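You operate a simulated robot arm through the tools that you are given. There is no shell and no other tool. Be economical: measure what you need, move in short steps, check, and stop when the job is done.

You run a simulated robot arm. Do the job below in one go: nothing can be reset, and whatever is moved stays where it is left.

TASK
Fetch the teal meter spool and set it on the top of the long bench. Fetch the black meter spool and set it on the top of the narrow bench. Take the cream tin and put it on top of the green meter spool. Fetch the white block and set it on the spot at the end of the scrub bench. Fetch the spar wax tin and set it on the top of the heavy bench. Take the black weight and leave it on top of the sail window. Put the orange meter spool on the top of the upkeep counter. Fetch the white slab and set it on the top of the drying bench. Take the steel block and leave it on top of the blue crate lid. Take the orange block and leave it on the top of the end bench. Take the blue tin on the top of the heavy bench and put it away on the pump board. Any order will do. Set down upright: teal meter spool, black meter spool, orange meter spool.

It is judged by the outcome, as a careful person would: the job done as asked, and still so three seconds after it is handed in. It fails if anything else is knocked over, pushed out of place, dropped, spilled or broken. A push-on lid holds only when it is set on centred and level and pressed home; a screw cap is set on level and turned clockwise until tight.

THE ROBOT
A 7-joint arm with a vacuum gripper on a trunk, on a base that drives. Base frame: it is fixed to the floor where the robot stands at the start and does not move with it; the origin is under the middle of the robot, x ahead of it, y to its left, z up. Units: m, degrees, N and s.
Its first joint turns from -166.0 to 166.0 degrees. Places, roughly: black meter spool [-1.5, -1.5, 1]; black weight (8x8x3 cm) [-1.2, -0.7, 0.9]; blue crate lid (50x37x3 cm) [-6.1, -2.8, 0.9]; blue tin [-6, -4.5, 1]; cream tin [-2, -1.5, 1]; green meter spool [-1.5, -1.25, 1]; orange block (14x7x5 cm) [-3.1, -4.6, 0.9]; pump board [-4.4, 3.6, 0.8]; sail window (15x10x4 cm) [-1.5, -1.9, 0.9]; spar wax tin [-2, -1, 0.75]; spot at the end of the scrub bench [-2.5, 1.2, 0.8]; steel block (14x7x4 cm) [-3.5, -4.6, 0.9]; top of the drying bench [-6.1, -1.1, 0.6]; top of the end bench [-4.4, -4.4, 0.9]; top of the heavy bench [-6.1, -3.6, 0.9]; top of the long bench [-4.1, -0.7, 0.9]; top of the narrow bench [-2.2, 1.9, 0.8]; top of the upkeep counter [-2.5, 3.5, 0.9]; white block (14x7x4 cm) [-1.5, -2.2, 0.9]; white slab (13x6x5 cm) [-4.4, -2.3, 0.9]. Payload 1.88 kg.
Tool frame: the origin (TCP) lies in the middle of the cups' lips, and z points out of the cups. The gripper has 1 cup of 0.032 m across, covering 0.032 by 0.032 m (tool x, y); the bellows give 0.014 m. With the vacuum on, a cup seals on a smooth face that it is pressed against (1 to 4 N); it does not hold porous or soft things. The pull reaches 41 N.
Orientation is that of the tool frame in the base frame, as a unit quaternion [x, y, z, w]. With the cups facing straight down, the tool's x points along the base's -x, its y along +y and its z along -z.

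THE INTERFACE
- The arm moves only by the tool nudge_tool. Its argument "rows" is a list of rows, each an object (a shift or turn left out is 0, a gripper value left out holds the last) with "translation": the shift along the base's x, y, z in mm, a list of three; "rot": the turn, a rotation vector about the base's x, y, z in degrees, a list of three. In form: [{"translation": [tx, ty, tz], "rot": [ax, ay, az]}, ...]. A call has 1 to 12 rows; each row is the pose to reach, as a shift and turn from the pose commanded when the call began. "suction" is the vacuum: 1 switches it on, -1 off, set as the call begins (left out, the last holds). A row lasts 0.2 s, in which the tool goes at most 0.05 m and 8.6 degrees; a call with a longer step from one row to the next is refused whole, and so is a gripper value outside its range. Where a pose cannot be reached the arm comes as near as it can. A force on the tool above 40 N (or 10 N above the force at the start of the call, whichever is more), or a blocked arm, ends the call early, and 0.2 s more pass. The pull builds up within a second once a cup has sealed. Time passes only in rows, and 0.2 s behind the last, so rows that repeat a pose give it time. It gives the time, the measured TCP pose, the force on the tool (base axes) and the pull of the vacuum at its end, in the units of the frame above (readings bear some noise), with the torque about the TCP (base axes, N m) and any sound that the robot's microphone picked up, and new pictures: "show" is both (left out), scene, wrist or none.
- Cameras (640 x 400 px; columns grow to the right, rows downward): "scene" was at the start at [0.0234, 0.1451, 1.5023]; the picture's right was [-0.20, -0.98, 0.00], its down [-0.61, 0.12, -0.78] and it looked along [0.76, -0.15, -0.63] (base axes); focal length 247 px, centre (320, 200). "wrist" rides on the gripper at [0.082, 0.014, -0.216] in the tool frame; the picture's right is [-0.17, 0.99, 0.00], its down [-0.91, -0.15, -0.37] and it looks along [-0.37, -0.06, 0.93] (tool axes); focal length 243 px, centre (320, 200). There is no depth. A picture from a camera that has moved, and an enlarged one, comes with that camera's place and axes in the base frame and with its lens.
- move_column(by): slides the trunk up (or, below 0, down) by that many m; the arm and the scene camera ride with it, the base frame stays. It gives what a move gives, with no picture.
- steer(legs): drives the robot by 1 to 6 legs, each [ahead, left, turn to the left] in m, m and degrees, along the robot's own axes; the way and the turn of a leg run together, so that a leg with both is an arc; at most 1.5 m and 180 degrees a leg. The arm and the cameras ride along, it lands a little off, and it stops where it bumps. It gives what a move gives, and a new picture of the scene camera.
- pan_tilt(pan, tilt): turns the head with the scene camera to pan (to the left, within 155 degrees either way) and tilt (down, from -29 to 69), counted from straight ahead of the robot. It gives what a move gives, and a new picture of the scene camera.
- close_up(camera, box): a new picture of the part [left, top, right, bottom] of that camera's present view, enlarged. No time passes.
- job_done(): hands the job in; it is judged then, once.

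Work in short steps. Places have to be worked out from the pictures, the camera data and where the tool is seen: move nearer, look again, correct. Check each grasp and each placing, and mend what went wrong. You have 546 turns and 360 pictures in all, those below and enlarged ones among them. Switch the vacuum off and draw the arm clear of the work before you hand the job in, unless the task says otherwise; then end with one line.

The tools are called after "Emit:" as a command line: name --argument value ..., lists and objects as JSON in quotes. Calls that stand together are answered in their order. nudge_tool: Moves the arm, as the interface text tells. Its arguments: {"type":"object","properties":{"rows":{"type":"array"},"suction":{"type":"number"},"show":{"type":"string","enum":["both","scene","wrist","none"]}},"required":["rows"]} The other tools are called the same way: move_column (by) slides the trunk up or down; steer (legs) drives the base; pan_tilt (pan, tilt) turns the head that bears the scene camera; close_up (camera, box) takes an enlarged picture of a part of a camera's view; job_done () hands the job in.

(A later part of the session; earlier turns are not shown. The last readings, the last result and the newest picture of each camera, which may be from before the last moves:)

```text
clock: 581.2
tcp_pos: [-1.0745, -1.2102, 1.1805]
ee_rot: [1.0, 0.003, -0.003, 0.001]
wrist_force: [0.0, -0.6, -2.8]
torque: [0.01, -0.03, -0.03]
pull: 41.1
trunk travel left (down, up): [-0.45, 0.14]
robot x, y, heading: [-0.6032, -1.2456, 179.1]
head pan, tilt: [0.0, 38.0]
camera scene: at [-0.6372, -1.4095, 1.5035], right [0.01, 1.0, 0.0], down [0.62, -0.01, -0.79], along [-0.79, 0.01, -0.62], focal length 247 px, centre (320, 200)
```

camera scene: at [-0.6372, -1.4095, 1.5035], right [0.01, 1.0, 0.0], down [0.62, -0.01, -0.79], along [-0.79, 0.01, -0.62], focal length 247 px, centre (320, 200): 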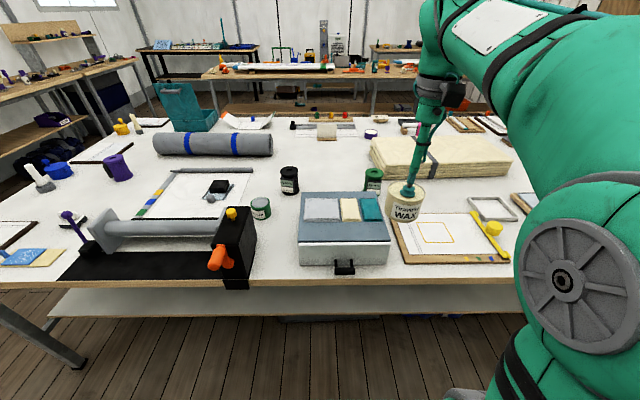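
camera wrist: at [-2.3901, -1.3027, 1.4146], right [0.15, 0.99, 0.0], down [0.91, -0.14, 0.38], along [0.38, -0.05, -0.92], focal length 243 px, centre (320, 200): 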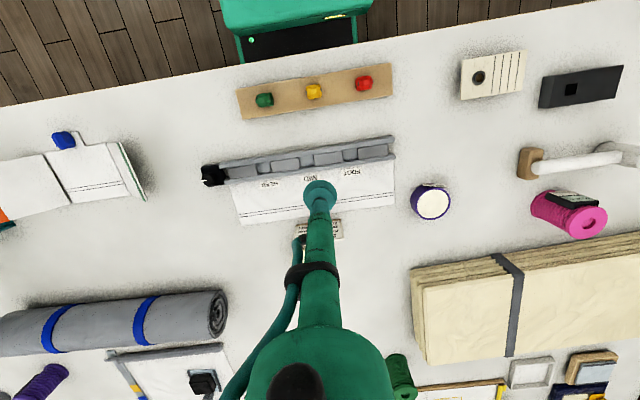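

Green spool top at about (-1.50, -1.19). Move 0.2 m closer and look down.

Emit:
steer --legs '[[0.2, 0, 0.5]]'

Emit:
nudge_tool --rows '[{"translation": [-40, 5, 0]}, {"translation": [-80, 10, 0]}, {"translation": [-120, 15, 0]}, {"translation": [-160, 20, 0]}, {"translation": [-200, 22, 0]}]' --show "both"

```text
clock: 582.8
tcp_pos: [-1.2759, -1.213, 1.1809]
ee_rot: [1.0, 0.008, -0.002, 0.001]
wrist_force: [-0.2, -0.4, -2.2]
torque: [-0.01, -0.01, 0.0]
pull: 40.3
trunk travel left (down, up): [-0.45, 0.14]
robot x, y, heading: [-0.8104, -1.2404, 179.9]
head pan, tilt: [0.0, 38.0]
camera scene: at [-0.837, -1.4085, 1.5035], right [0.0, 1.0, 0.0], down [0.62, 0.0, -0.79], along [-0.79, 0.0, -0.62], focal length 247 px, centre (320, 200)
```

scene: 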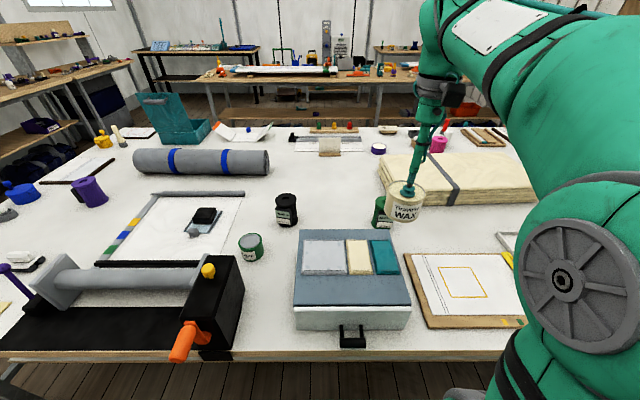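

```text
clock: 584.0
tcp_pos: [-1.4776, -1.1917, 1.1754]
ee_rot: [1.0, 0.008, 0.002, 0.001]
wrist_force: [-2.5, 0.7, -4.2]
torque: [0.0, -0.37, 0.01]
pull: 40.7
trunk travel left (down, up): [-0.45, 0.14]
robot x, y, heading: [-0.808, -1.2441, 180.0]
head pan, tilt: [0.0, 38.0]
camera scene: at [-0.8405, -1.4082, 1.5033], right [0.0, 1.0, 0.0], down [0.62, 0.0, -0.79], along [-0.79, 0.0, -0.62], focal length 247 px, centre (320, 200)
camera wrist: at [-1.3974, -1.2025, 1.3922], right [-0.15, -0.99, 0.0], down [-0.92, 0.14, 0.37], along [-0.37, 0.05, -0.93], focal length 243 px, centre (320, 200)
```

scene: 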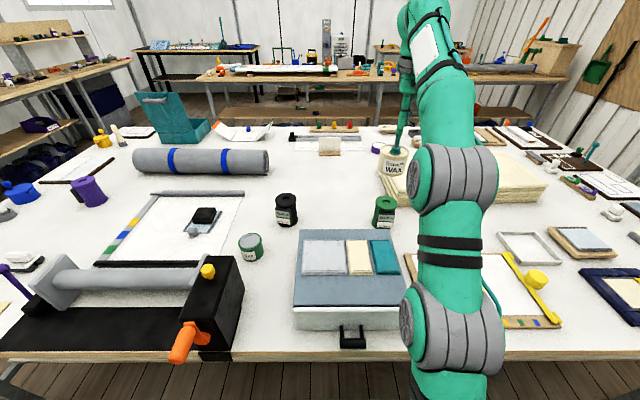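
wrist: 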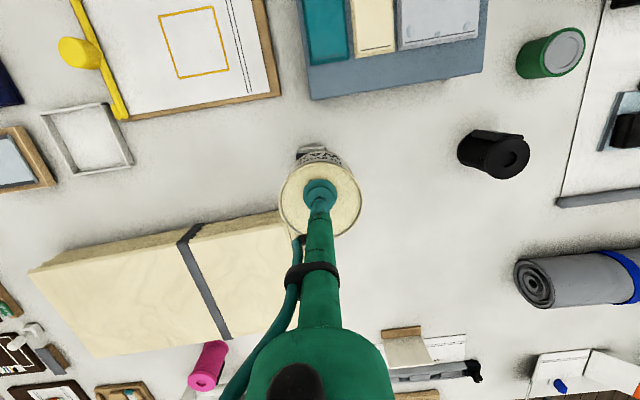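

Some force showed; check again at rest and look closely.

Emit:
nudge_tool --rows '[{"translation": [0, 0, 0]}, {"translation": [0, 0, 0]}]' --show "none"

Emit:
close_up --camera "scene" --box '[340, 140, 468, 240]'

Emit:
close_up --camera "wrist" --box '[260, 120, 388, 200]'

```text
clock: 584.6
tcp_pos: [-1.4746, -1.1908, 1.1808]
ee_rot: [1.0, 0.007, -0.003, 0.001]
wrist_force: [1.1, 0.7, -1.8]
torque: [-0.03, -0.02, 0.03]
pull: 40.6
trunk travel left (down, up): [-0.45, 0.14]
robot x, y, heading: [-0.8058, -1.2455, 179.9]
head pan, tilt: [0.0, 38.0]
```

```text
4.00 times, centred on (404, 190) of scene
camera zoom: at [-0.8369, -1.4085, 1.5035], right [0.0, 1.0, 0.0], down [0.62, 0.0, -0.79], along [-0.79, 0.0, -0.62], focal length 990 px, centre (-16, 240)
```

zoom: 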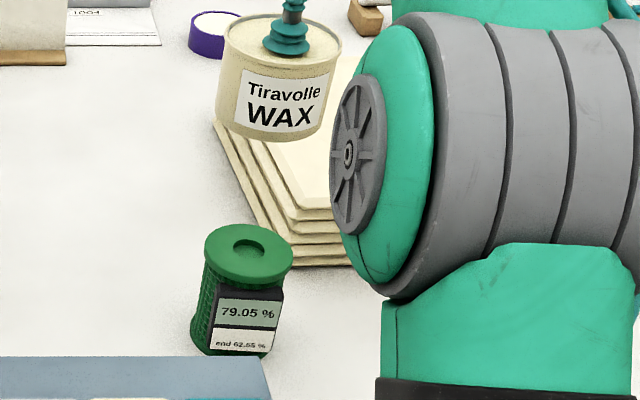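

```text
5.00 times, centred on (324, 160) of wrist
camera zoom: at [-1.3922, -1.2029, 1.397], right [-0.15, -0.99, 0.0], down [-0.91, 0.14, 0.38], along [-0.38, 0.05, -0.92], focal length 1213 px, centre (300, 400)
```

zoom: 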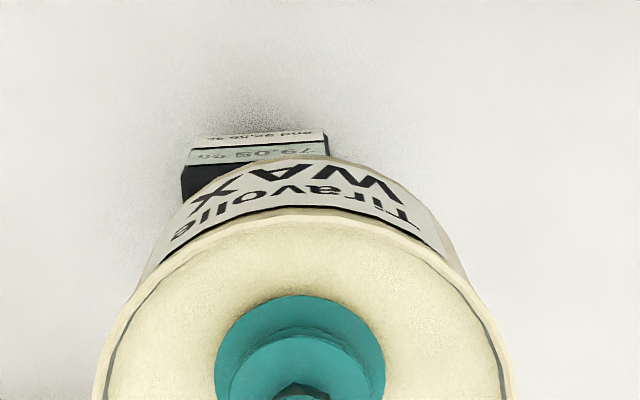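

Tin hangs still. Spool axis estimated at (-1.51, -1.178), top ≈0.96. Move above with ~4 cm to spare.

Emit:
nudge_tool --rows '[{"translation": [-18, 6, -30]}, {"translation": [-36, 13, -60]}, {"translation": [-36, 13, -90]}, {"translation": [-36, 13, -112]}, {"translation": [-36, 13, -112]}]' --show "none"

Emit:
close_up --camera "scene" --box '[340, 140, 468, 240]'

Emit:
close_up --camera "wrist" --box '[240, 100, 400, 240]'

```text
clock: 585.8
tcp_pos: [-1.5121, -1.1782, 1.0685]
ee_rot: [1.0, 0.008, -0.003, 0.002]
wrist_force: [-0.1, 0.0, -3.1]
torque: [-0.01, -0.03, 0.03]
pull: 40.5
trunk travel left (down, up): [-0.45, 0.14]
robot x, y, heading: [-0.8115, -1.239, 180.0]
head pan, tilt: [0.0, 38.0]
```

```text
4.00 times, centred on (404, 190) of scene
camera zoom: at [-0.8371, -1.4085, 1.5035], right [0.0, 1.0, 0.0], down [0.62, 0.0, -0.79], along [-0.79, 0.0, -0.62], focal length 990 px, centre (-16, 240)
```

zoom: 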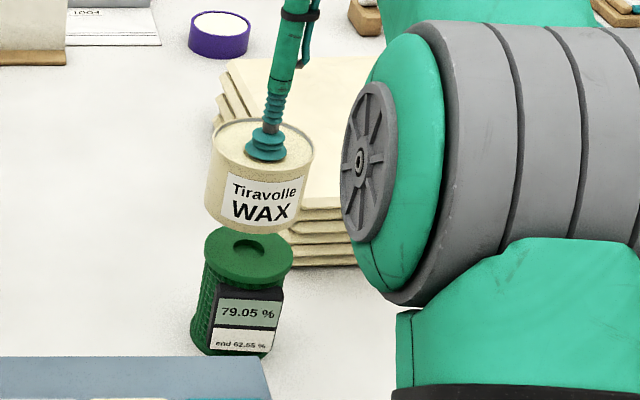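

```text
2.86 times, centred on (320, 170) of wrist
camera zoom: at [-1.4284, -1.1894, 1.2852], right [-0.15, -0.99, 0.0], down [-0.91, 0.14, 0.38], along [-0.38, 0.05, -0.93], focal length 693 px, centre (320, 286)
```

zoom: 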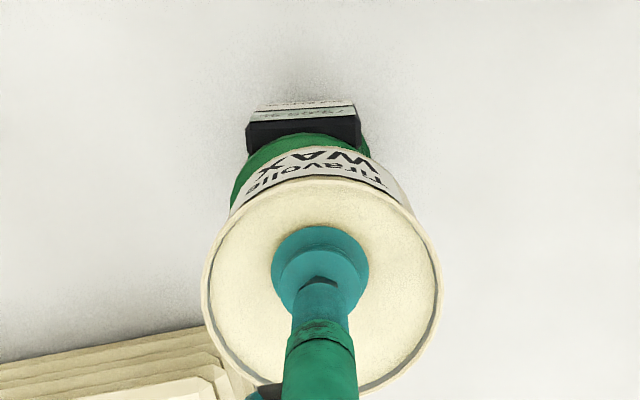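

Nearly aligned; shift (−4, +3) mm and lower to contact.

Emit:
nudge_tool --rows '[{"translation": [-4, 3, -10]}, {"translation": [-4, 3, -20]}, {"translation": [-4, 3, -26]}, {"translation": [-4, 3, -31]}, {"translation": [-4, 3, -36]}, {"translation": [-4, 3, -40]}, {"translation": [-4, 3, -44]}, {"translation": [-4, 3, -48]}, {"translation": [-4, 3, -52]}, {"translation": [-4, 3, -56]}, {"translation": [-4, 3, -60]}, {"translation": [-4, 3, -64]}]' --show "none"

Emit:
close_up --camera "scene" --box '[340, 140, 468, 240]'

```text
clock: 588.4
tcp_pos: [-1.5151, -1.175, 1.0091]
ee_rot: [1.0, 0.008, -0.008, 0.001]
wrist_force: [-6.1, -1.9, 32.8]
torque: [0.14, -0.06, 0.02]
pull: 40.6
trunk travel left (down, up): [-0.45, 0.14]
robot x, y, heading: [-0.8072, -1.2407, 179.8]
head pan, tilt: [0.0, 38.0]
```

```text
4.00 times, centred on (404, 190) of scene
camera zoom: at [-0.8349, -1.4089, 1.5037], right [0.0, 1.0, 0.0], down [0.61, 0.0, -0.79], along [-0.79, 0.0, -0.61], focal length 990 px, centre (-16, 240)
```

zoom: 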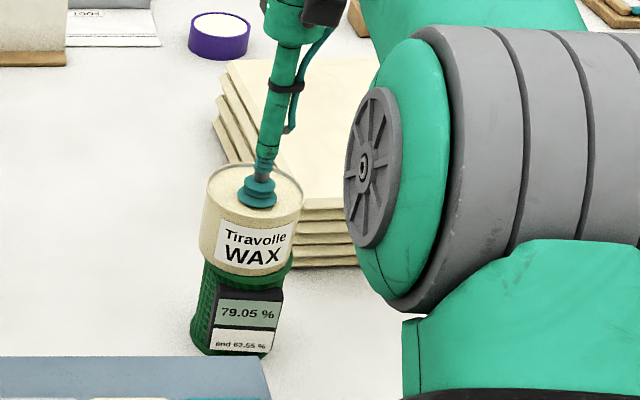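

Seated but perhaps ~6 mm too far back; lift slightly, shift +6 mm in x, re-seat, then check from above.

Emit:
nudge_tool --rows '[{"translation": [0, 0, 12]}, {"translation": [6, 0, 18]}, {"translation": [6, 0, 14]}, {"translation": [6, 0, 9]}, {"translation": [6, 0, 5]}, {"translation": [6, 0, 2]}]' --show "none"

Emit:
close_up --camera "scene" --box '[370, 160, 434, 240]'

Emit:
close_up --camera "wrist" --box '[240, 100, 400, 240]'

```text
clock: 589.8
tcp_pos: [-1.51, -1.1746, 1.008]
ee_rot: [1.0, 0.009, -0.005, 0.0]
wrist_force: [0.2, -1.0, 10.8]
torque: [0.04, -0.26, 0.0]
pull: 40.7
trunk travel left (down, up): [-0.45, 0.14]
robot x, y, heading: [-0.8124, -1.2428, 179.8]
head pan, tilt: [0.0, 38.0]
```

```text
5.00 times, centred on (402, 200) of scene
camera zoom: at [-0.8359, -1.4087, 1.5038], right [0.0, 1.0, 0.0], down [0.62, 0.0, -0.79], along [-0.79, 0.0, -0.62], focal length 1237 px, centre (-90, 200)
```

zoom: 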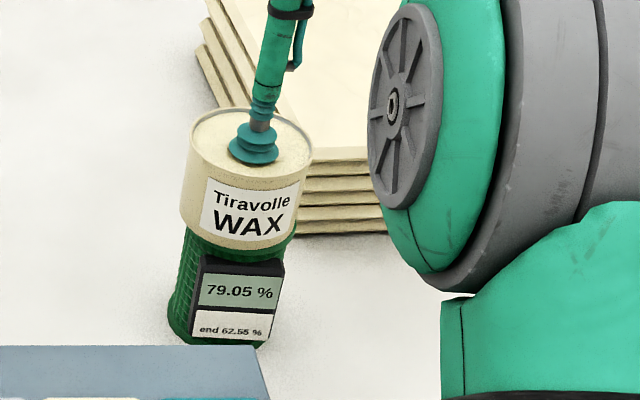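

```text
2.86 times, centred on (320, 170) of wrist
camera zoom: at [-1.4254, -1.1871, 1.2252], right [-0.15, -0.99, 0.0], down [-0.91, 0.14, 0.38], along [-0.38, 0.05, -0.92], focal length 693 px, centre (320, 286)
```

zoom: 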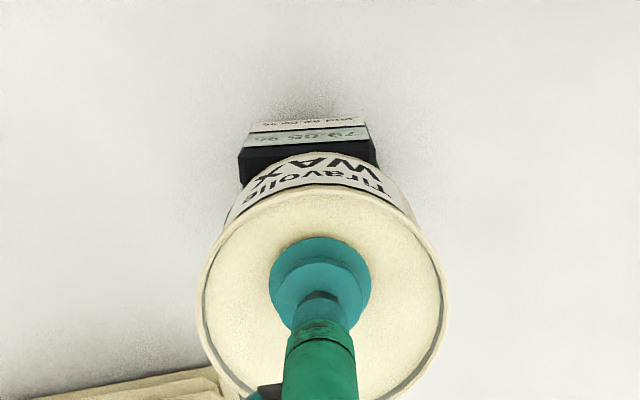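

Tin now covers the spool's disc evenly. Release and lift straight up.

Emit:
nudge_tool --rows '[{"translation": [0, 0, 0]}, {"translation": [0, 0, 0]}, {"translation": [0, 0, 0]}, {"translation": [0, 0, 0]}, {"translation": [0, 0, 3]}, {"translation": [0, 0, 12]}, {"translation": [0, 0, 45]}, {"translation": [0, 0, 90]}, {"translation": [0, 0, 135]}, {"translation": [30, 0, 160]}, {"translation": [70, 0, 180]}]' --suction -1 --show "scene"

```text
clock: 592.2
tcp_pos: [-1.4388, -1.1747, 1.1877]
ee_rot: [1.0, 0.008, -0.004, 0.001]
wrist_force: [-0.4, -0.4, -0.3]
torque: [0.03, 0.01, 0.02]
pull: 0.1
trunk travel left (down, up): [-0.45, 0.14]
robot x, y, heading: [-0.8081, -1.245, 180.0]
head pan, tilt: [0.0, 38.0]
camera scene: at [-0.8365, -1.4085, 1.5035], right [0.0, 1.0, 0.0], down [0.62, 0.0, -0.79], along [-0.79, 0.0, -0.62], focal length 247 px, centre (320, 200)
```

scene: 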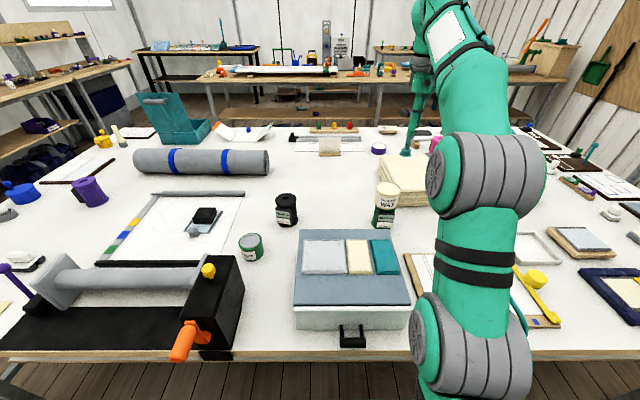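

Tin stands on the spool. Strafe left toward the black spool.

Emit:
steer --legs '[[0, 0.25, 0]]'

Emit:
nudge_tool --rows '[{"translation": [-20, -25, 0]}, {"translation": [-45, -50, -20]}, {"translation": [-70, -75, -50]}, {"translation": [-85, -95, -90]}, {"translation": [-85, -95, -130]}]' --show "none"

Emit:
close_up --camera "wrist" --box '[200, 80, 440, 230]'

Emit:
close_up --camera "scene" --box '[270, 150, 430, 250]'

```text
clock: 594.0
tcp_pos: [-1.4412, -1.4254, 1.1869]
ee_rot: [1.0, 0.007, -0.003, 0.001]
wrist_force: [0.2, 0.0, 0.0]
torque: [-0.01, -0.01, 0.04]
pull: 0.1
trunk travel left (down, up): [-0.45, 0.14]
robot x, y, heading: [-0.8108, -1.4917, 179.8]
head pan, tilt: [0.0, 38.0]
camera scene: at [-0.8378, -1.6604, 1.5035], right [0.0, 1.0, 0.0], down [0.62, 0.0, -0.79], along [-0.79, 0.0, -0.62], focal length 247 px, centre (320, 200)
```

scene: 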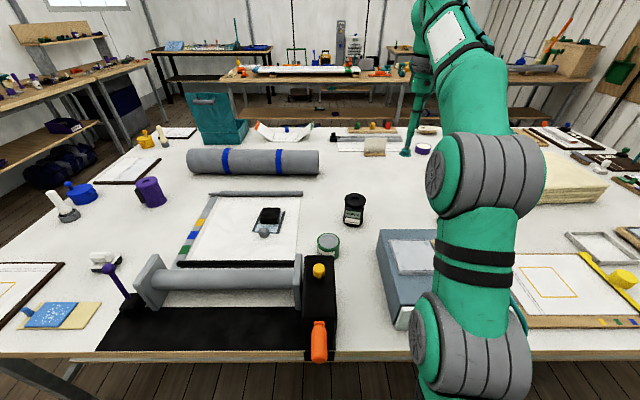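

```text
clock: 595.2
tcp_pos: [-1.5252, -1.5213, 1.0566]
ee_rot: [1.0, 0.007, -0.004, 0.002]
wrist_force: [0.4, -0.1, -0.2]
torque: [0.03, 0.0, 0.01]
pull: 0.1
trunk travel left (down, up): [-0.45, 0.14]
robot x, y, heading: [-0.8096, -1.4943, 179.7]
head pan, tilt: [0.0, 38.0]
```

```text
2.67 times, centred on (320, 155) of wrist
camera zoom: at [-1.4421, -1.5334, 1.272], right [-0.15, -0.99, 0.0], down [-0.91, 0.14, 0.38], along [-0.38, 0.05, -0.92], focal length 647 px, centre (320, 320)
```

zoom: 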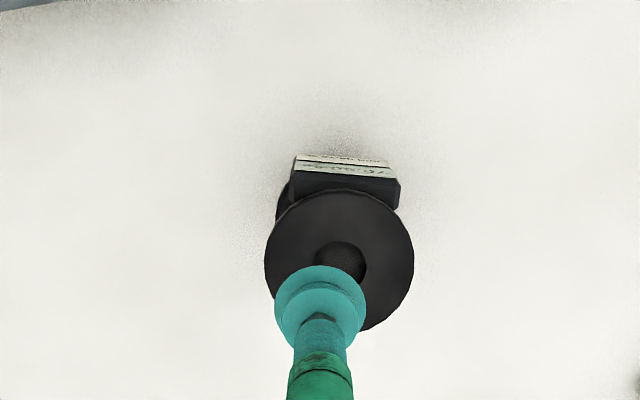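

```text
4.00 times, centred on (350, 200) of scene
camera zoom: at [-0.8378, -1.6606, 1.5035], right [0.0, 1.0, 0.0], down [0.62, 0.0, -0.79], along [-0.79, 0.0, -0.62], focal length 990 px, centre (200, 200)
```

zoom: 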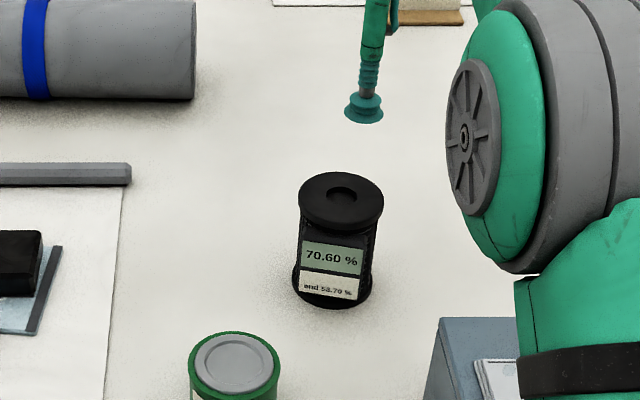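

Disc centre (-1.543, -1.5305), top ≈0.95. Descend with suction.

Emit:
nudge_tool --rows '[{"translation": [-9, -5, -40], "rot": [0, -0.4, 0]}, {"translation": [-17, -10, -80], "rot": [0, -0.4, 0]}, {"translation": [-17, -10, -95], "rot": [0, -0.4, 0]}, {"translation": [-17, -10, -101], "rot": [0, -0.4, 0]}, {"translation": [-17, -10, -106], "rot": [0, -0.4, 0]}, {"translation": [-17, -10, -110], "rot": [0, -0.4, 0]}, {"translation": [-17, -10, -114], "rot": [0, -0.4, 0]}, {"translation": [-17, -10, -118], "rot": [0, -0.4, 0]}]' --suction 1 --show "none"

```text
clock: 597.0
tcp_pos: [-1.544, -1.5308, 0.9431]
ee_rot: [1.0, 0.007, -0.004, 0.0]
wrist_force: [-8.4, -6.8, 32.4]
torque: [0.24, -0.09, 0.05]
pull: 40.5
trunk travel left (down, up): [-0.45, 0.14]
robot x, y, heading: [-0.8086, -1.4954, 179.7]
head pan, tilt: [0.0, 38.0]
```

Sealed. Lift and retract.

Emit:
nudge_tool --rows '[{"translation": [0, 0, 10]}, {"translation": [0, 0, 40]}, {"translation": [0, 0, 85]}, {"translation": [0, 0, 130]}, {"translation": [10, 0, 175]}, {"translation": [40, 10, 210]}, {"translation": [80, 20, 235]}, {"translation": [120, 30, 250]}, {"translation": [160, 40, 260]}, {"translation": [200, 50, 270]}, {"translation": [240, 60, 275]}]' --show "scene"

```text
clock: 599.4
tcp_pos: [-1.3025, -1.47, 1.2144]
ee_rot: [1.0, 0.007, 0.001, 0.002]
wrist_force: [-0.4, -0.3, -2.6]
torque: [0.0, 0.0, -0.01]
pull: 40.8
trunk travel left (down, up): [-0.45, 0.14]
robot x, y, heading: [-0.8105, -1.4972, 179.7]
head pan, tilt: [0.0, 38.0]
camera scene: at [-0.8376, -1.6605, 1.5035], right [0.0, 1.0, 0.0], down [0.62, 0.0, -0.79], along [-0.79, 0.0, -0.62], focal length 247 px, centre (320, 200)
```

scene: 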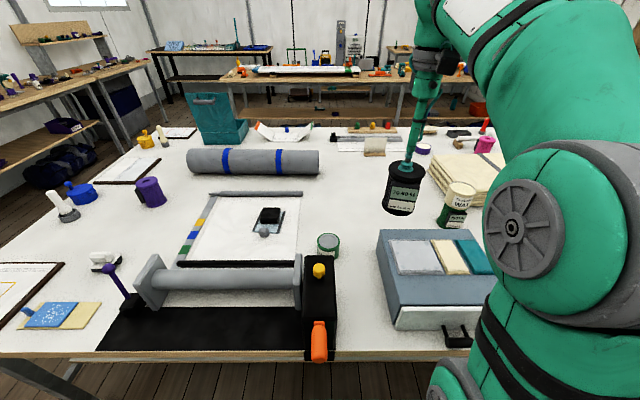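

Black spool held. Back off and drive through the door to the narrow bench aisle.

Emit:
steer --legs '[[-0.3, 0, 0.3], [0, -1.4, 0], [0, -1.4, 0], [0, -1.4, 0]]'

Emit:
steer --legs '[[1.2, -0.05, 0], [0.45, 0, 0], [0, 0, 90]]'

Emit:
pan_tilt --pan 0 --tilt 35

```text
clock: 621.1
tcp_pos: [-0.9919, 2.7188, 1.2143]
ee_rot: [1.0, 0.001, 0.0, 0.001]
wrist_force: [-0.2, -0.1, -1.7]
torque: [0.01, -0.01, -0.01]
pull: 40.8
trunk travel left (down, up): [-0.45, 0.14]
robot x, y, heading: [-0.4989, 2.6888, 179.4]
head pan, tilt: [0.0, 38.0]
camera scene: at [-0.5279, 2.5229, 1.5035], right [0.02, 1.0, 0.0], down [0.62, -0.01, -0.79], along [-0.79, 0.01, -0.62], focal length 247 px, centre (320, 200)
```

scene: 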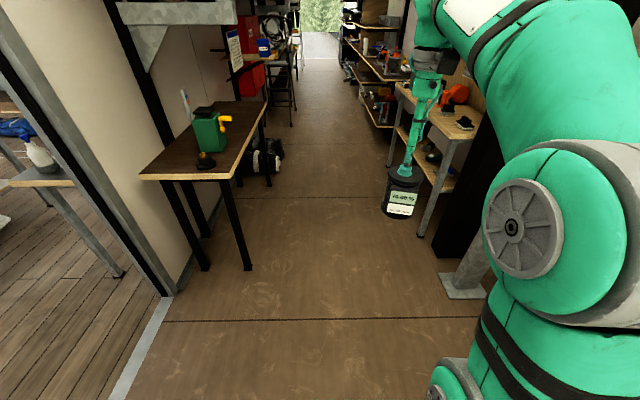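

```text
clock: 633.3
tcp_pos: [-2.1744, 2.2671, 1.2154]
ee_rot: [0.709, 0.705, 0.002, 0.0]
wrist_force: [0.4, 0.0, -1.9]
torque: [0.01, 0.03, -0.01]
pull: 40.9
trunk travel left (down, up): [-0.45, 0.14]
robot x, y, heading: [-2.1382, 2.7637, -90.9]
head pan, tilt: [0.0, 38.0]
camera scene: at [-1.9773, 2.7289, 1.5035], right [-1.0, 0.02, 0.0], down [0.01, 0.62, -0.79], along [-0.02, -0.79, -0.62], focal length 247 px, centre (320, 200)
```

scene: 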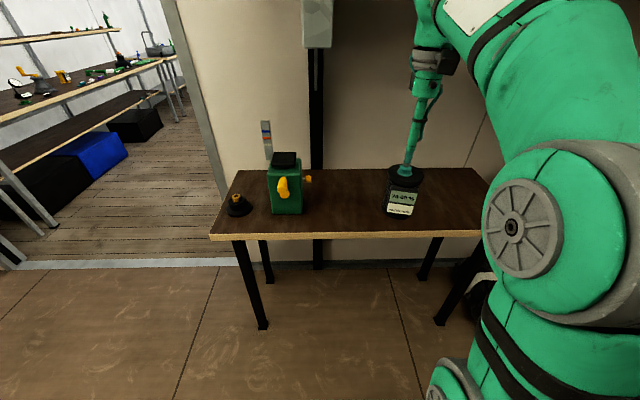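

```text
clock: 633.9
tcp_pos: [-2.1734, 2.2667, 1.214]
ee_rot: [0.709, 0.705, 0.001, 0.0]
wrist_force: [-0.2, -0.3, -2.3]
torque: [0.0, -0.02, 0.05]
pull: 40.5
trunk travel left (down, up): [-0.45, 0.14]
robot x, y, heading: [-2.138, 2.7594, -91.4]
head pan, tilt: [0.0, 35.0]
camera scene: at [-1.9773, 2.7272, 1.5081], right [-1.0, 0.02, 0.0], down [0.01, 0.57, -0.82], along [-0.02, -0.82, -0.57], focal length 247 px, centre (320, 200)
```

scene: 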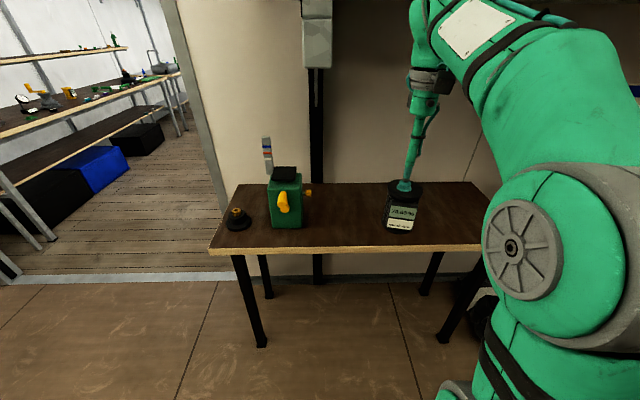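

Free area on the bench around (-2.2, 1.87). Lower the trunk to stay below the overhead rack, and move 0.2 m closer.

Emit:
move_column --by -0.2

Emit:
steer --legs '[[0.2, 0, 1.2]]'

Emit:
pan_tilt --pan 0 --tilt 25

```text
clock: 636.1
tcp_pos: [-2.1738, 2.2675, 1.0146]
ee_rot: [0.709, 0.705, 0.001, 0.0]
wrist_force: [0.7, -0.1, -3.2]
torque: [-0.02, 0.0, 0.04]
pull: 40.7
trunk travel left (down, up): [-0.25, 0.34]
robot x, y, heading: [-2.1419, 2.7603, -91.2]
head pan, tilt: [0.0, 35.0]
```

```text
clock: 637.7
tcp_pos: [-2.1641, 2.0667, 1.0161]
ee_rot: [0.701, 0.713, 0.001, 0.0]
wrist_force: [-0.5, 0.0, -1.7]
torque: [0.03, -0.03, -0.01]
pull: 40.6
trunk travel left (down, up): [-0.25, 0.34]
robot x, y, heading: [-2.1387, 2.5628, -90.2]
head pan, tilt: [0.0, 35.0]
camera scene: at [-1.9788, 2.5316, 1.3081], right [-1.0, 0.0, 0.0], down [0.0, 0.57, -0.82], along [0.0, -0.82, -0.57], focal length 247 px, centre (320, 200)
```

scene: 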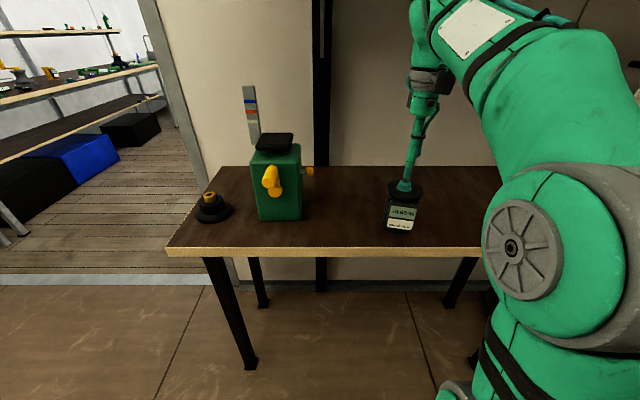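

```text
clock: 638.4
tcp_pos: [-2.1638, 2.0676, 1.0144]
ee_rot: [0.701, 0.713, 0.002, 0.0]
wrist_force: [-0.9, 0.7, -2.7]
torque: [-0.04, -0.02, -0.03]
pull: 41.0
trunk travel left (down, up): [-0.25, 0.34]
robot x, y, heading: [-2.1416, 2.5621, -89.8]
head pan, tilt: [0.0, 25.0]
camera scene: at [-1.9787, 2.5274, 1.3238], right [-1.0, 0.0, 0.0], down [0.0, 0.42, -0.91], along [0.0, -0.91, -0.42], focal length 247 px, centre (320, 200)
```

scene: 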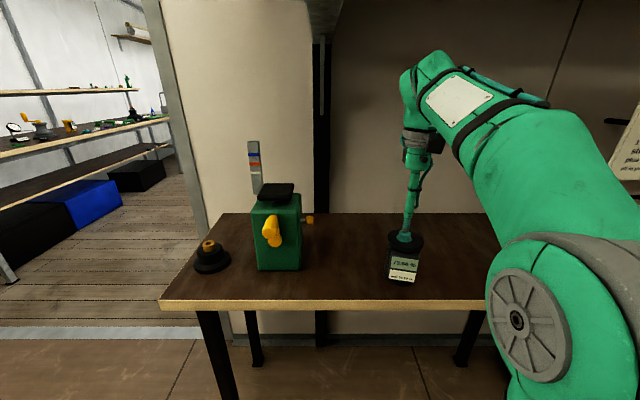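

Clear under the rack. Extend over the bench.

Emit:
nudge_tool --rows '[{"translation": [-8, -45, 0]}, {"translation": [-16, -90, -5]}, {"translation": [-24, -135, -10]}, {"translation": [-32, -175, -15]}, {"translation": [-36, -195, -20]}]' --show "both"

```text
clock: 639.6
tcp_pos: [-2.1996, 1.8852, 0.9788]
ee_rot: [0.701, 0.713, 0.002, 0.0]
wrist_force: [-0.5, -0.4, -2.8]
torque: [0.08, -0.04, 0.0]
pull: 41.2
out of reach, approached as far as the arm can: row 4, 5
trunk travel left (down, up): [-0.25, 0.34]
robot x, y, heading: [-2.1403, 2.5606, -90.2]
head pan, tilt: [0.0, 25.0]
camera scene: at [-1.9787, 2.5265, 1.3238], right [-1.0, 0.0, 0.0], down [0.0, 0.42, -0.91], along [0.0, -0.91, -0.42], focal length 247 px, centre (320, 200)
camera wrist: at [-2.1874, 1.9667, 1.1963], right [0.99, -0.15, 0.0], down [-0.14, -0.92, 0.37], along [-0.05, -0.37, -0.93], focal length 243 px, centre (320, 200)
```

scene: 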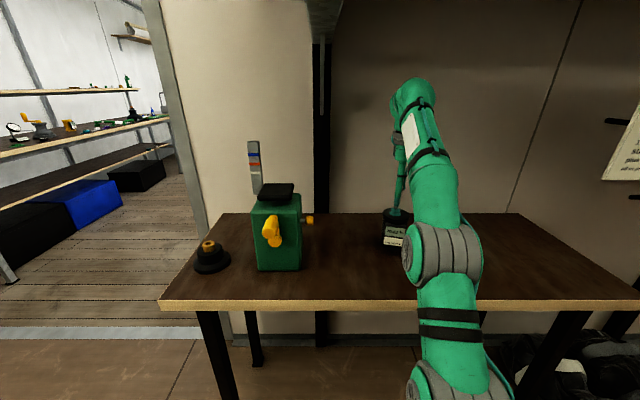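
wrist: 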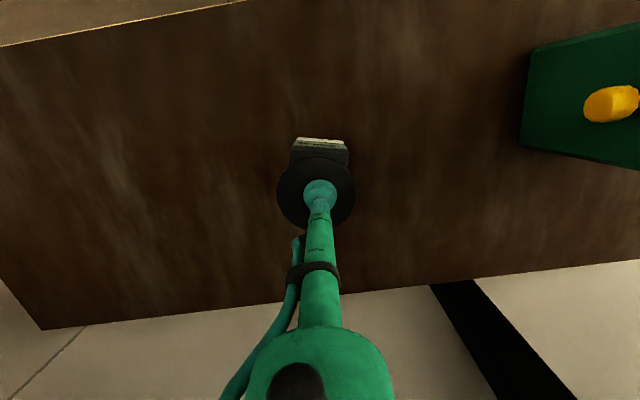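

Spot is free. Lower to contact.

Emit:
nudge_tool --rows '[{"translation": [0, 5, -15]}, {"translation": [0, 5, -30]}, {"translation": [0, 5, -38]}, {"translation": [0, 5, -44]}, {"translation": [0, 5, -50]}, {"translation": [0, 5, -55]}, {"translation": [0, 5, -60]}, {"translation": [0, 5, -65]}, {"translation": [0, 5, -70]}, {"translation": [0, 5, -75]}, {"translation": [0, 5, -80]}, {"translation": [0, 5, -85]}]' --show "none"

```text
clock: 640.8
tcp_pos: [-2.1988, 1.891, 0.9405]
ee_rot: [0.701, 0.713, -0.004, 0.005]
wrist_force: [1.8, -0.4, 7.7]
torque: [0.18, 0.06, -0.07]
pull: 40.9
trunk travel left (down, up): [-0.25, 0.34]
robot x, y, heading: [-2.1458, 2.5611, -90.0]
head pan, tilt: [0.0, 25.0]
stopped in row 5: the force on the tool passed its limit (the readings are from after the stop); the commanded pose is now the measured one
```

Contact. Release and withdraw.

Emit:
nudge_tool --rows '[{"translation": [0, 0, 0]}, {"translation": [0, 0, 0]}, {"translation": [0, 0, 0]}, {"translation": [0, 0, 3]}, {"translation": [0, 0, 12]}, {"translation": [0, 0, 50]}, {"translation": [0, 30, 80]}, {"translation": [0, 75, 90]}, {"translation": [0, 120, 95]}, {"translation": [0, 165, 100]}, {"translation": [0, 210, 105]}]' --suction -1 --show "scene"

```text
clock: 643.2
tcp_pos: [-2.2, 2.101, 1.0447]
ee_rot: [0.701, 0.713, -0.001, 0.003]
wrist_force: [-0.2, -0.3, 0.0]
torque: [0.04, 0.05, -0.01]
pull: 0.1
trunk travel left (down, up): [-0.25, 0.34]
robot x, y, heading: [-2.1419, 2.5589, -90.1]
head pan, tilt: [0.0, 25.0]
camera scene: at [-1.9787, 2.5269, 1.3238], right [-1.0, 0.0, 0.0], down [0.0, 0.42, -0.91], along [0.0, -0.91, -0.42], focal length 247 px, centre (320, 200)
```

scene: 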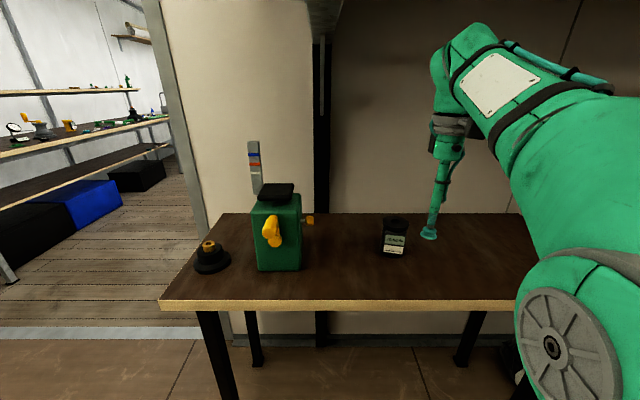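

Black spool stands on the narrow bench. Now the spar wax tin: drive back to the white table's west side.

Emit:
steer --legs '[[-0.2, 0, 0], [0, 0, -90], [-1.2, 0, 0], [-0.45, 0, 0]]'

Emit:
move_column --by 0.2

Emit:
steer --legs '[[0, 1.3, 0], [0, 0.93, 0], [1.4, 0, 0], [1.1, 0, 0], [0, 0, -179]]'

```text
clock: 656.6
tcp_pos: [-0.9428, 2.822, 1.0441]
ee_rot: [1.0, 0.01, -0.005, 0.001]
wrist_force: [-0.5, 0.2, -0.1]
torque: [0.02, 0.0, -0.01]
pull: 0.0
trunk travel left (down, up): [-0.25, 0.34]
robot x, y, heading: [-0.481, 2.7672, -179.8]
head pan, tilt: [0.0, 25.0]
camera scene: at [-0.5144, 2.6007, 1.3239], right [0.0, 1.0, 0.0], down [0.42, 0.0, -0.91], along [-0.91, 0.0, -0.42], focal length 247 px, centre (320, 200)
```

scene: 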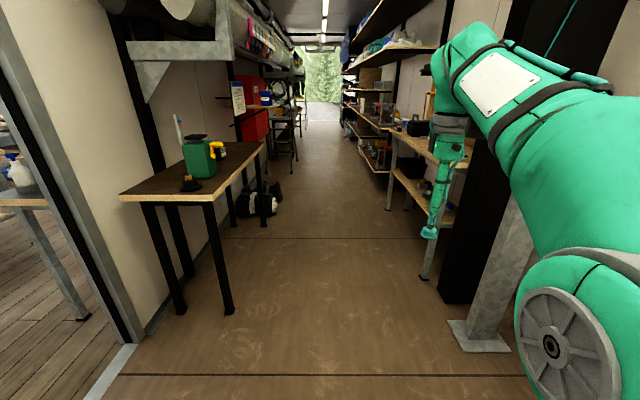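

```text
clock: 658.8
tcp_pos: [-0.9433, 2.823, 1.2454]
ee_rot: [1.0, 0.011, -0.004, 0.001]
wrist_force: [0.9, 0.2, -0.5]
torque: [0.02, 0.01, 0.03]
pull: 0.0
trunk travel left (down, up): [-0.45, 0.14]
robot x, y, heading: [-0.4816, 2.7654, -180.0]
head pan, tilt: [0.0, 25.0]
```

```text
clock: 689.0
tcp_pos: [-2.5176, 0.4571, 1.2452]
ee_rot: [-0.008, 1.0, 0.001, 0.005]
wrist_force: [-0.3, 0.1, 0.2]
torque: [-0.02, 0.02, 0.0]
pull: 0.1
trunk travel left (down, up): [-0.45, 0.14]
robot x, y, heading: [-2.9761, 0.5194, -0.1]
head pan, tilt: [0.0, 25.0]
camera scene: at [-2.9467, 0.6787, 1.5239], right [0.0, -1.0, 0.0], down [-0.42, 0.0, -0.91], along [0.91, 0.0, -0.42], focal length 247 px, centre (320, 200)
```

scene: 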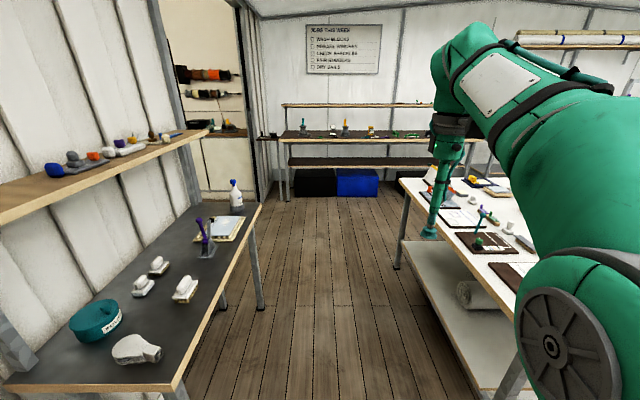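

White block sits properly at the bench end. Go down the west side to the spar wax tin.

Emit:
steer --legs '[[-0.07, -0.8, 0], [0, -0.82, 0], [0.33, 0, 0]]'

Emit:
pan_tilt --pan 0 --tilt 38

```text
clock: 699.1
tcp_pos: [-2.2607, -1.1746, 1.2444]
ee_rot: [-0.006, 1.0, 0.001, 0.005]
wrist_force: [0.1, 0.6, -0.6]
torque: [0.0, -0.03, -0.02]
pull: 0.0
trunk travel left (down, up): [-0.45, 0.14]
robot x, y, heading: [-2.7227, -1.1158, 0.0]
head pan, tilt: [0.0, 25.0]
camera scene: at [-2.6885, -0.9521, 1.5238], right [-0.01, -1.0, 0.0], down [-0.42, 0.0, -0.91], along [0.91, 0.0, -0.42], focal length 247 px, centre (320, 200)
```

scene: 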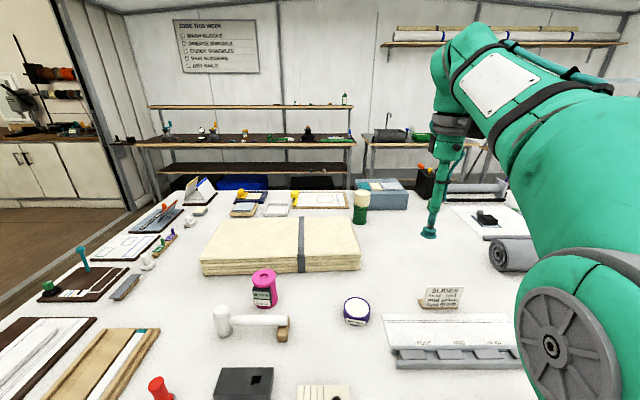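

```text
clock: 699.9
tcp_pos: [-2.2605, -1.1745, 1.2452]
ee_rot: [-0.006, 1.0, 0.001, 0.004]
wrist_force: [-0.3, -0.4, 0.0]
torque: [-0.01, 0.0, -0.02]
pull: 0.0
trunk travel left (down, up): [-0.45, 0.14]
robot x, y, heading: [-2.7209, -1.1107, -0.0]
head pan, tilt: [0.0, 38.0]
camera scene: at [-2.6944, -0.952, 1.5036], right [-0.01, -1.0, 0.0], down [-0.62, 0.0, -0.79], along [0.79, 0.0, -0.62], focal length 247 px, centre (320, 200)
```

scene: 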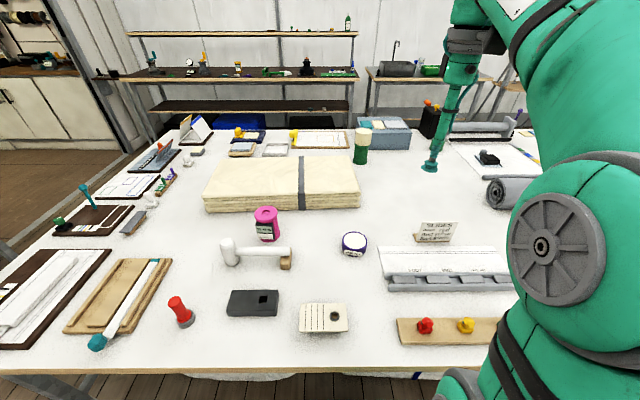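

Tin at about (-2.138, -1.063). Move above it.

Emit:
nudge_tool --rows '[{"translation": [25, 25, -25]}, {"translation": [50, 50, -50], "rot": [0, 0.5, 0]}, {"translation": [75, 78, -78], "rot": [0, 0.5, 0]}, {"translation": [100, 104, -105], "rot": [0, 0.5, 0]}, {"translation": [108, 111, -150], "rot": [0, 0.5, 0]}, {"translation": [108, 111, -195], "rot": [0, 0.5, 0]}]' --show "none"

Emit:
close_up --camera "wrist" --box '[200, 80, 440, 230]'

Emit:
close_up --camera "scene" --box '[290, 190, 418, 270]'

```text
clock: 701.3
tcp_pos: [-2.1528, -1.0638, 1.0504]
ee_rot: [-0.006, 1.0, 0.001, -0.001]
wrist_force: [-0.2, 0.0, -0.2]
torque: [0.01, -0.01, -0.03]
pull: 0.0
trunk travel left (down, up): [-0.45, 0.14]
robot x, y, heading: [-2.7186, -1.1112, -0.4]
head pan, tilt: [0.0, 38.0]
```

```text
2.67 times, centred on (320, 155) of wrist
camera zoom: at [-2.235, -1.0512, 1.2669], right [0.15, 0.99, 0.0], down [0.92, -0.14, 0.37], along [0.37, -0.06, -0.93], focal length 647 px, centre (320, 320)
```

zoom: 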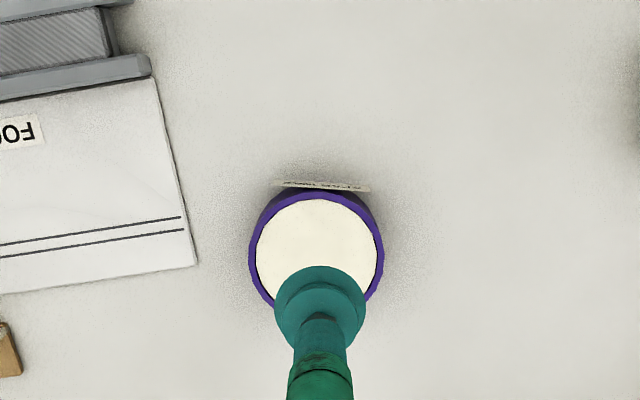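

```text
5.00 times, centred on (354, 230) of scene
camera zoom: at [-2.6944, -0.952, 1.5036], right [-0.01, -1.0, 0.0], down [-0.62, 0.0, -0.79], along [0.79, 0.0, -0.62], focal length 1237 px, centre (150, 50)
```

zoom: 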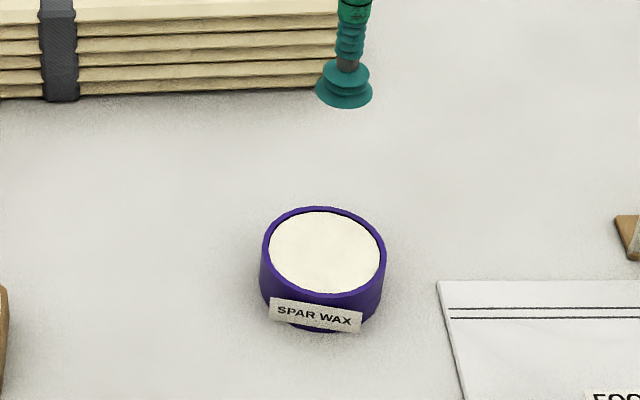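

Centre (-2.127, -1.070), top ≈0.886. Descend with suction.

Emit:
nudge_tool --rows '[{"translation": [13, -3, -45]}, {"translation": [26, -6, -90]}, {"translation": [26, -6, -130]}, {"translation": [26, -6, -147]}, {"translation": [26, -6, -154]}, {"translation": [26, -6, -160]}, {"translation": [26, -6, -165]}, {"translation": [26, -6, -170]}, {"translation": [26, -6, -175]}, {"translation": [26, -6, -180]}]' --suction 1 --show "none"

```text
clock: 703.5
tcp_pos: [-2.1265, -1.0697, 0.8721]
ee_rot: [-0.007, 1.0, 0.002, 0.004]
wrist_force: [-4.8, -0.8, 33.0]
torque: [-0.04, -0.06, -0.35]
pull: 40.3
trunk travel left (down, up): [-0.45, 0.14]
robot x, y, heading: [-2.7238, -1.1114, -0.3]
head pan, tilt: [0.0, 38.0]
```

Sealed. Lift and retract.

Emit:
nudge_tool --rows '[{"translation": [0, 0, 8]}, {"translation": [0, 0, 35]}, {"translation": [0, 0, 80]}, {"translation": [0, 0, 125]}, {"translation": [0, 0, 170]}, {"translation": [-20, 0, 215]}, {"translation": [-50, -10, 250]}, {"translation": [-85, -20, 280]}, {"translation": [-120, -30, 305]}, {"translation": [-160, -40, 325]}]' --show "scene"

```text
clock: 705.7
tcp_pos: [-2.2864, -1.1101, 1.1939]
ee_rot: [-0.006, 1.0, 0.001, -0.001]
wrist_force: [0.1, -0.7, -5.2]
torque: [-0.04, 0.07, 0.01]
pull: 40.9
trunk travel left (down, up): [-0.45, 0.14]
robot x, y, heading: [-2.7227, -1.1152, -0.1]
head pan, tilt: [0.0, 38.0]
camera scene: at [-2.6944, -0.9519, 1.5035], right [0.0, -1.0, 0.0], down [-0.62, 0.0, -0.79], along [0.79, 0.0, -0.62], focal length 247 px, centre (320, 200)
```

scene: 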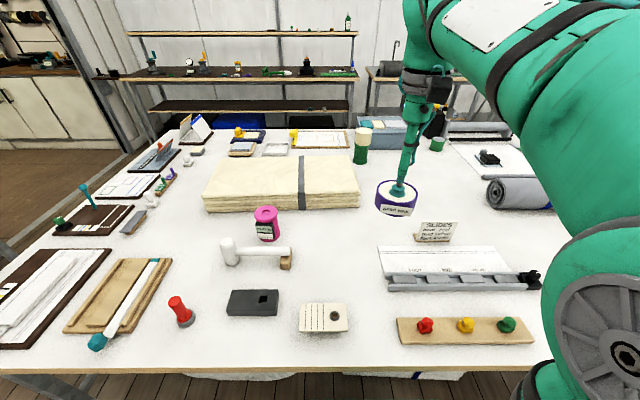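

Spar wax tin held. Drive round to the heavy bench.

Emit:
steer --legs '[[-0.4, 0, 0], [0, -1.2, 0], [0, -1.15, 0], [0, 0, 179.5]]'

Emit:
steer --legs '[[1.3, 0, 0], [0.9, 0, 0]]'

Emit:
pan_tilt --pan 0 --tilt 30

```text
clock: 726.6
tcp_pos: [-3.5675, -3.4551, 1.1947]
ee_rot: [1.0, 0.008, 0.0, 0.0]
wrist_force: [-0.2, -0.3, -5.2]
torque: [-0.04, -0.08, 0.02]
pull: 41.2
trunk travel left (down, up): [-0.45, 0.14]
robot x, y, heading: [-3.1341, -3.4495, 180.2]
head pan, tilt: [0.0, 38.0]
camera scene: at [-3.1608, -3.6159, 1.5035], right [0.0, 1.0, 0.0], down [0.62, 0.0, -0.79], along [-0.79, 0.0, -0.62], focal length 247 px, centre (320, 200)
```

scene: 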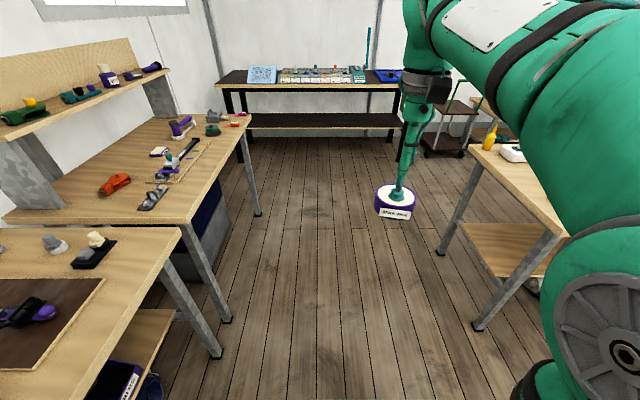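

```text
clock: 737.5
tcp_pos: [-5.764, -3.4522, 1.1945]
ee_rot: [1.0, 0.01, 0.0, 0.001]
wrist_force: [0.3, 0.9, -5.1]
torque: [-0.02, -0.03, 0.03]
pull: 40.4
trunk travel left (down, up): [-0.45, 0.14]
robot x, y, heading: [-5.3272, -3.4422, -179.8]
head pan, tilt: [0.0, 38.0]
camera scene: at [-5.3554, -3.6105, 1.5035], right [0.0, 1.0, 0.0], down [0.62, 0.0, -0.79], along [-0.79, 0.0, -0.62], focal length 247 px, centre (320, 200)
```

scene: 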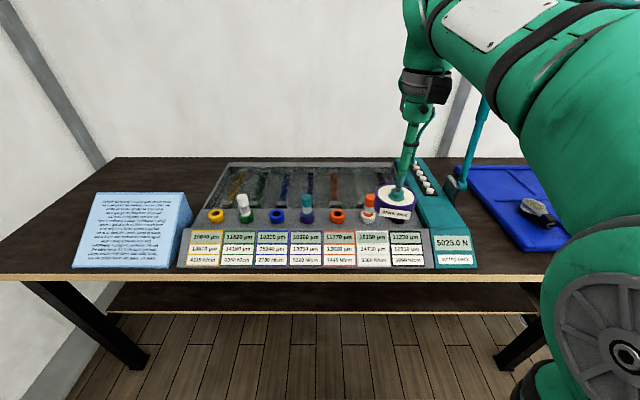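

```text
clock: 738.2
tcp_pos: [-5.7637, -3.4515, 1.194]
ee_rot: [1.0, 0.01, 0.001, 0.0]
wrist_force: [-0.6, 0.3, -4.3]
torque: [-0.01, -0.05, 0.03]
pull: 40.9
trunk travel left (down, up): [-0.45, 0.14]
robot x, y, heading: [-5.3294, -3.4466, -179.8]
head pan, tilt: [0.0, 30.0]
camera scene: at [-5.3596, -3.6105, 1.5158], right [0.0, 1.0, 0.0], down [0.5, 0.0, -0.87], along [-0.87, 0.0, -0.5], focal length 247 px, centre (320, 200)
```

scene: 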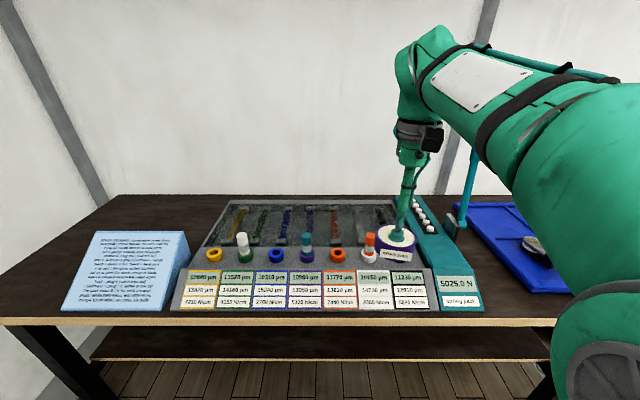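

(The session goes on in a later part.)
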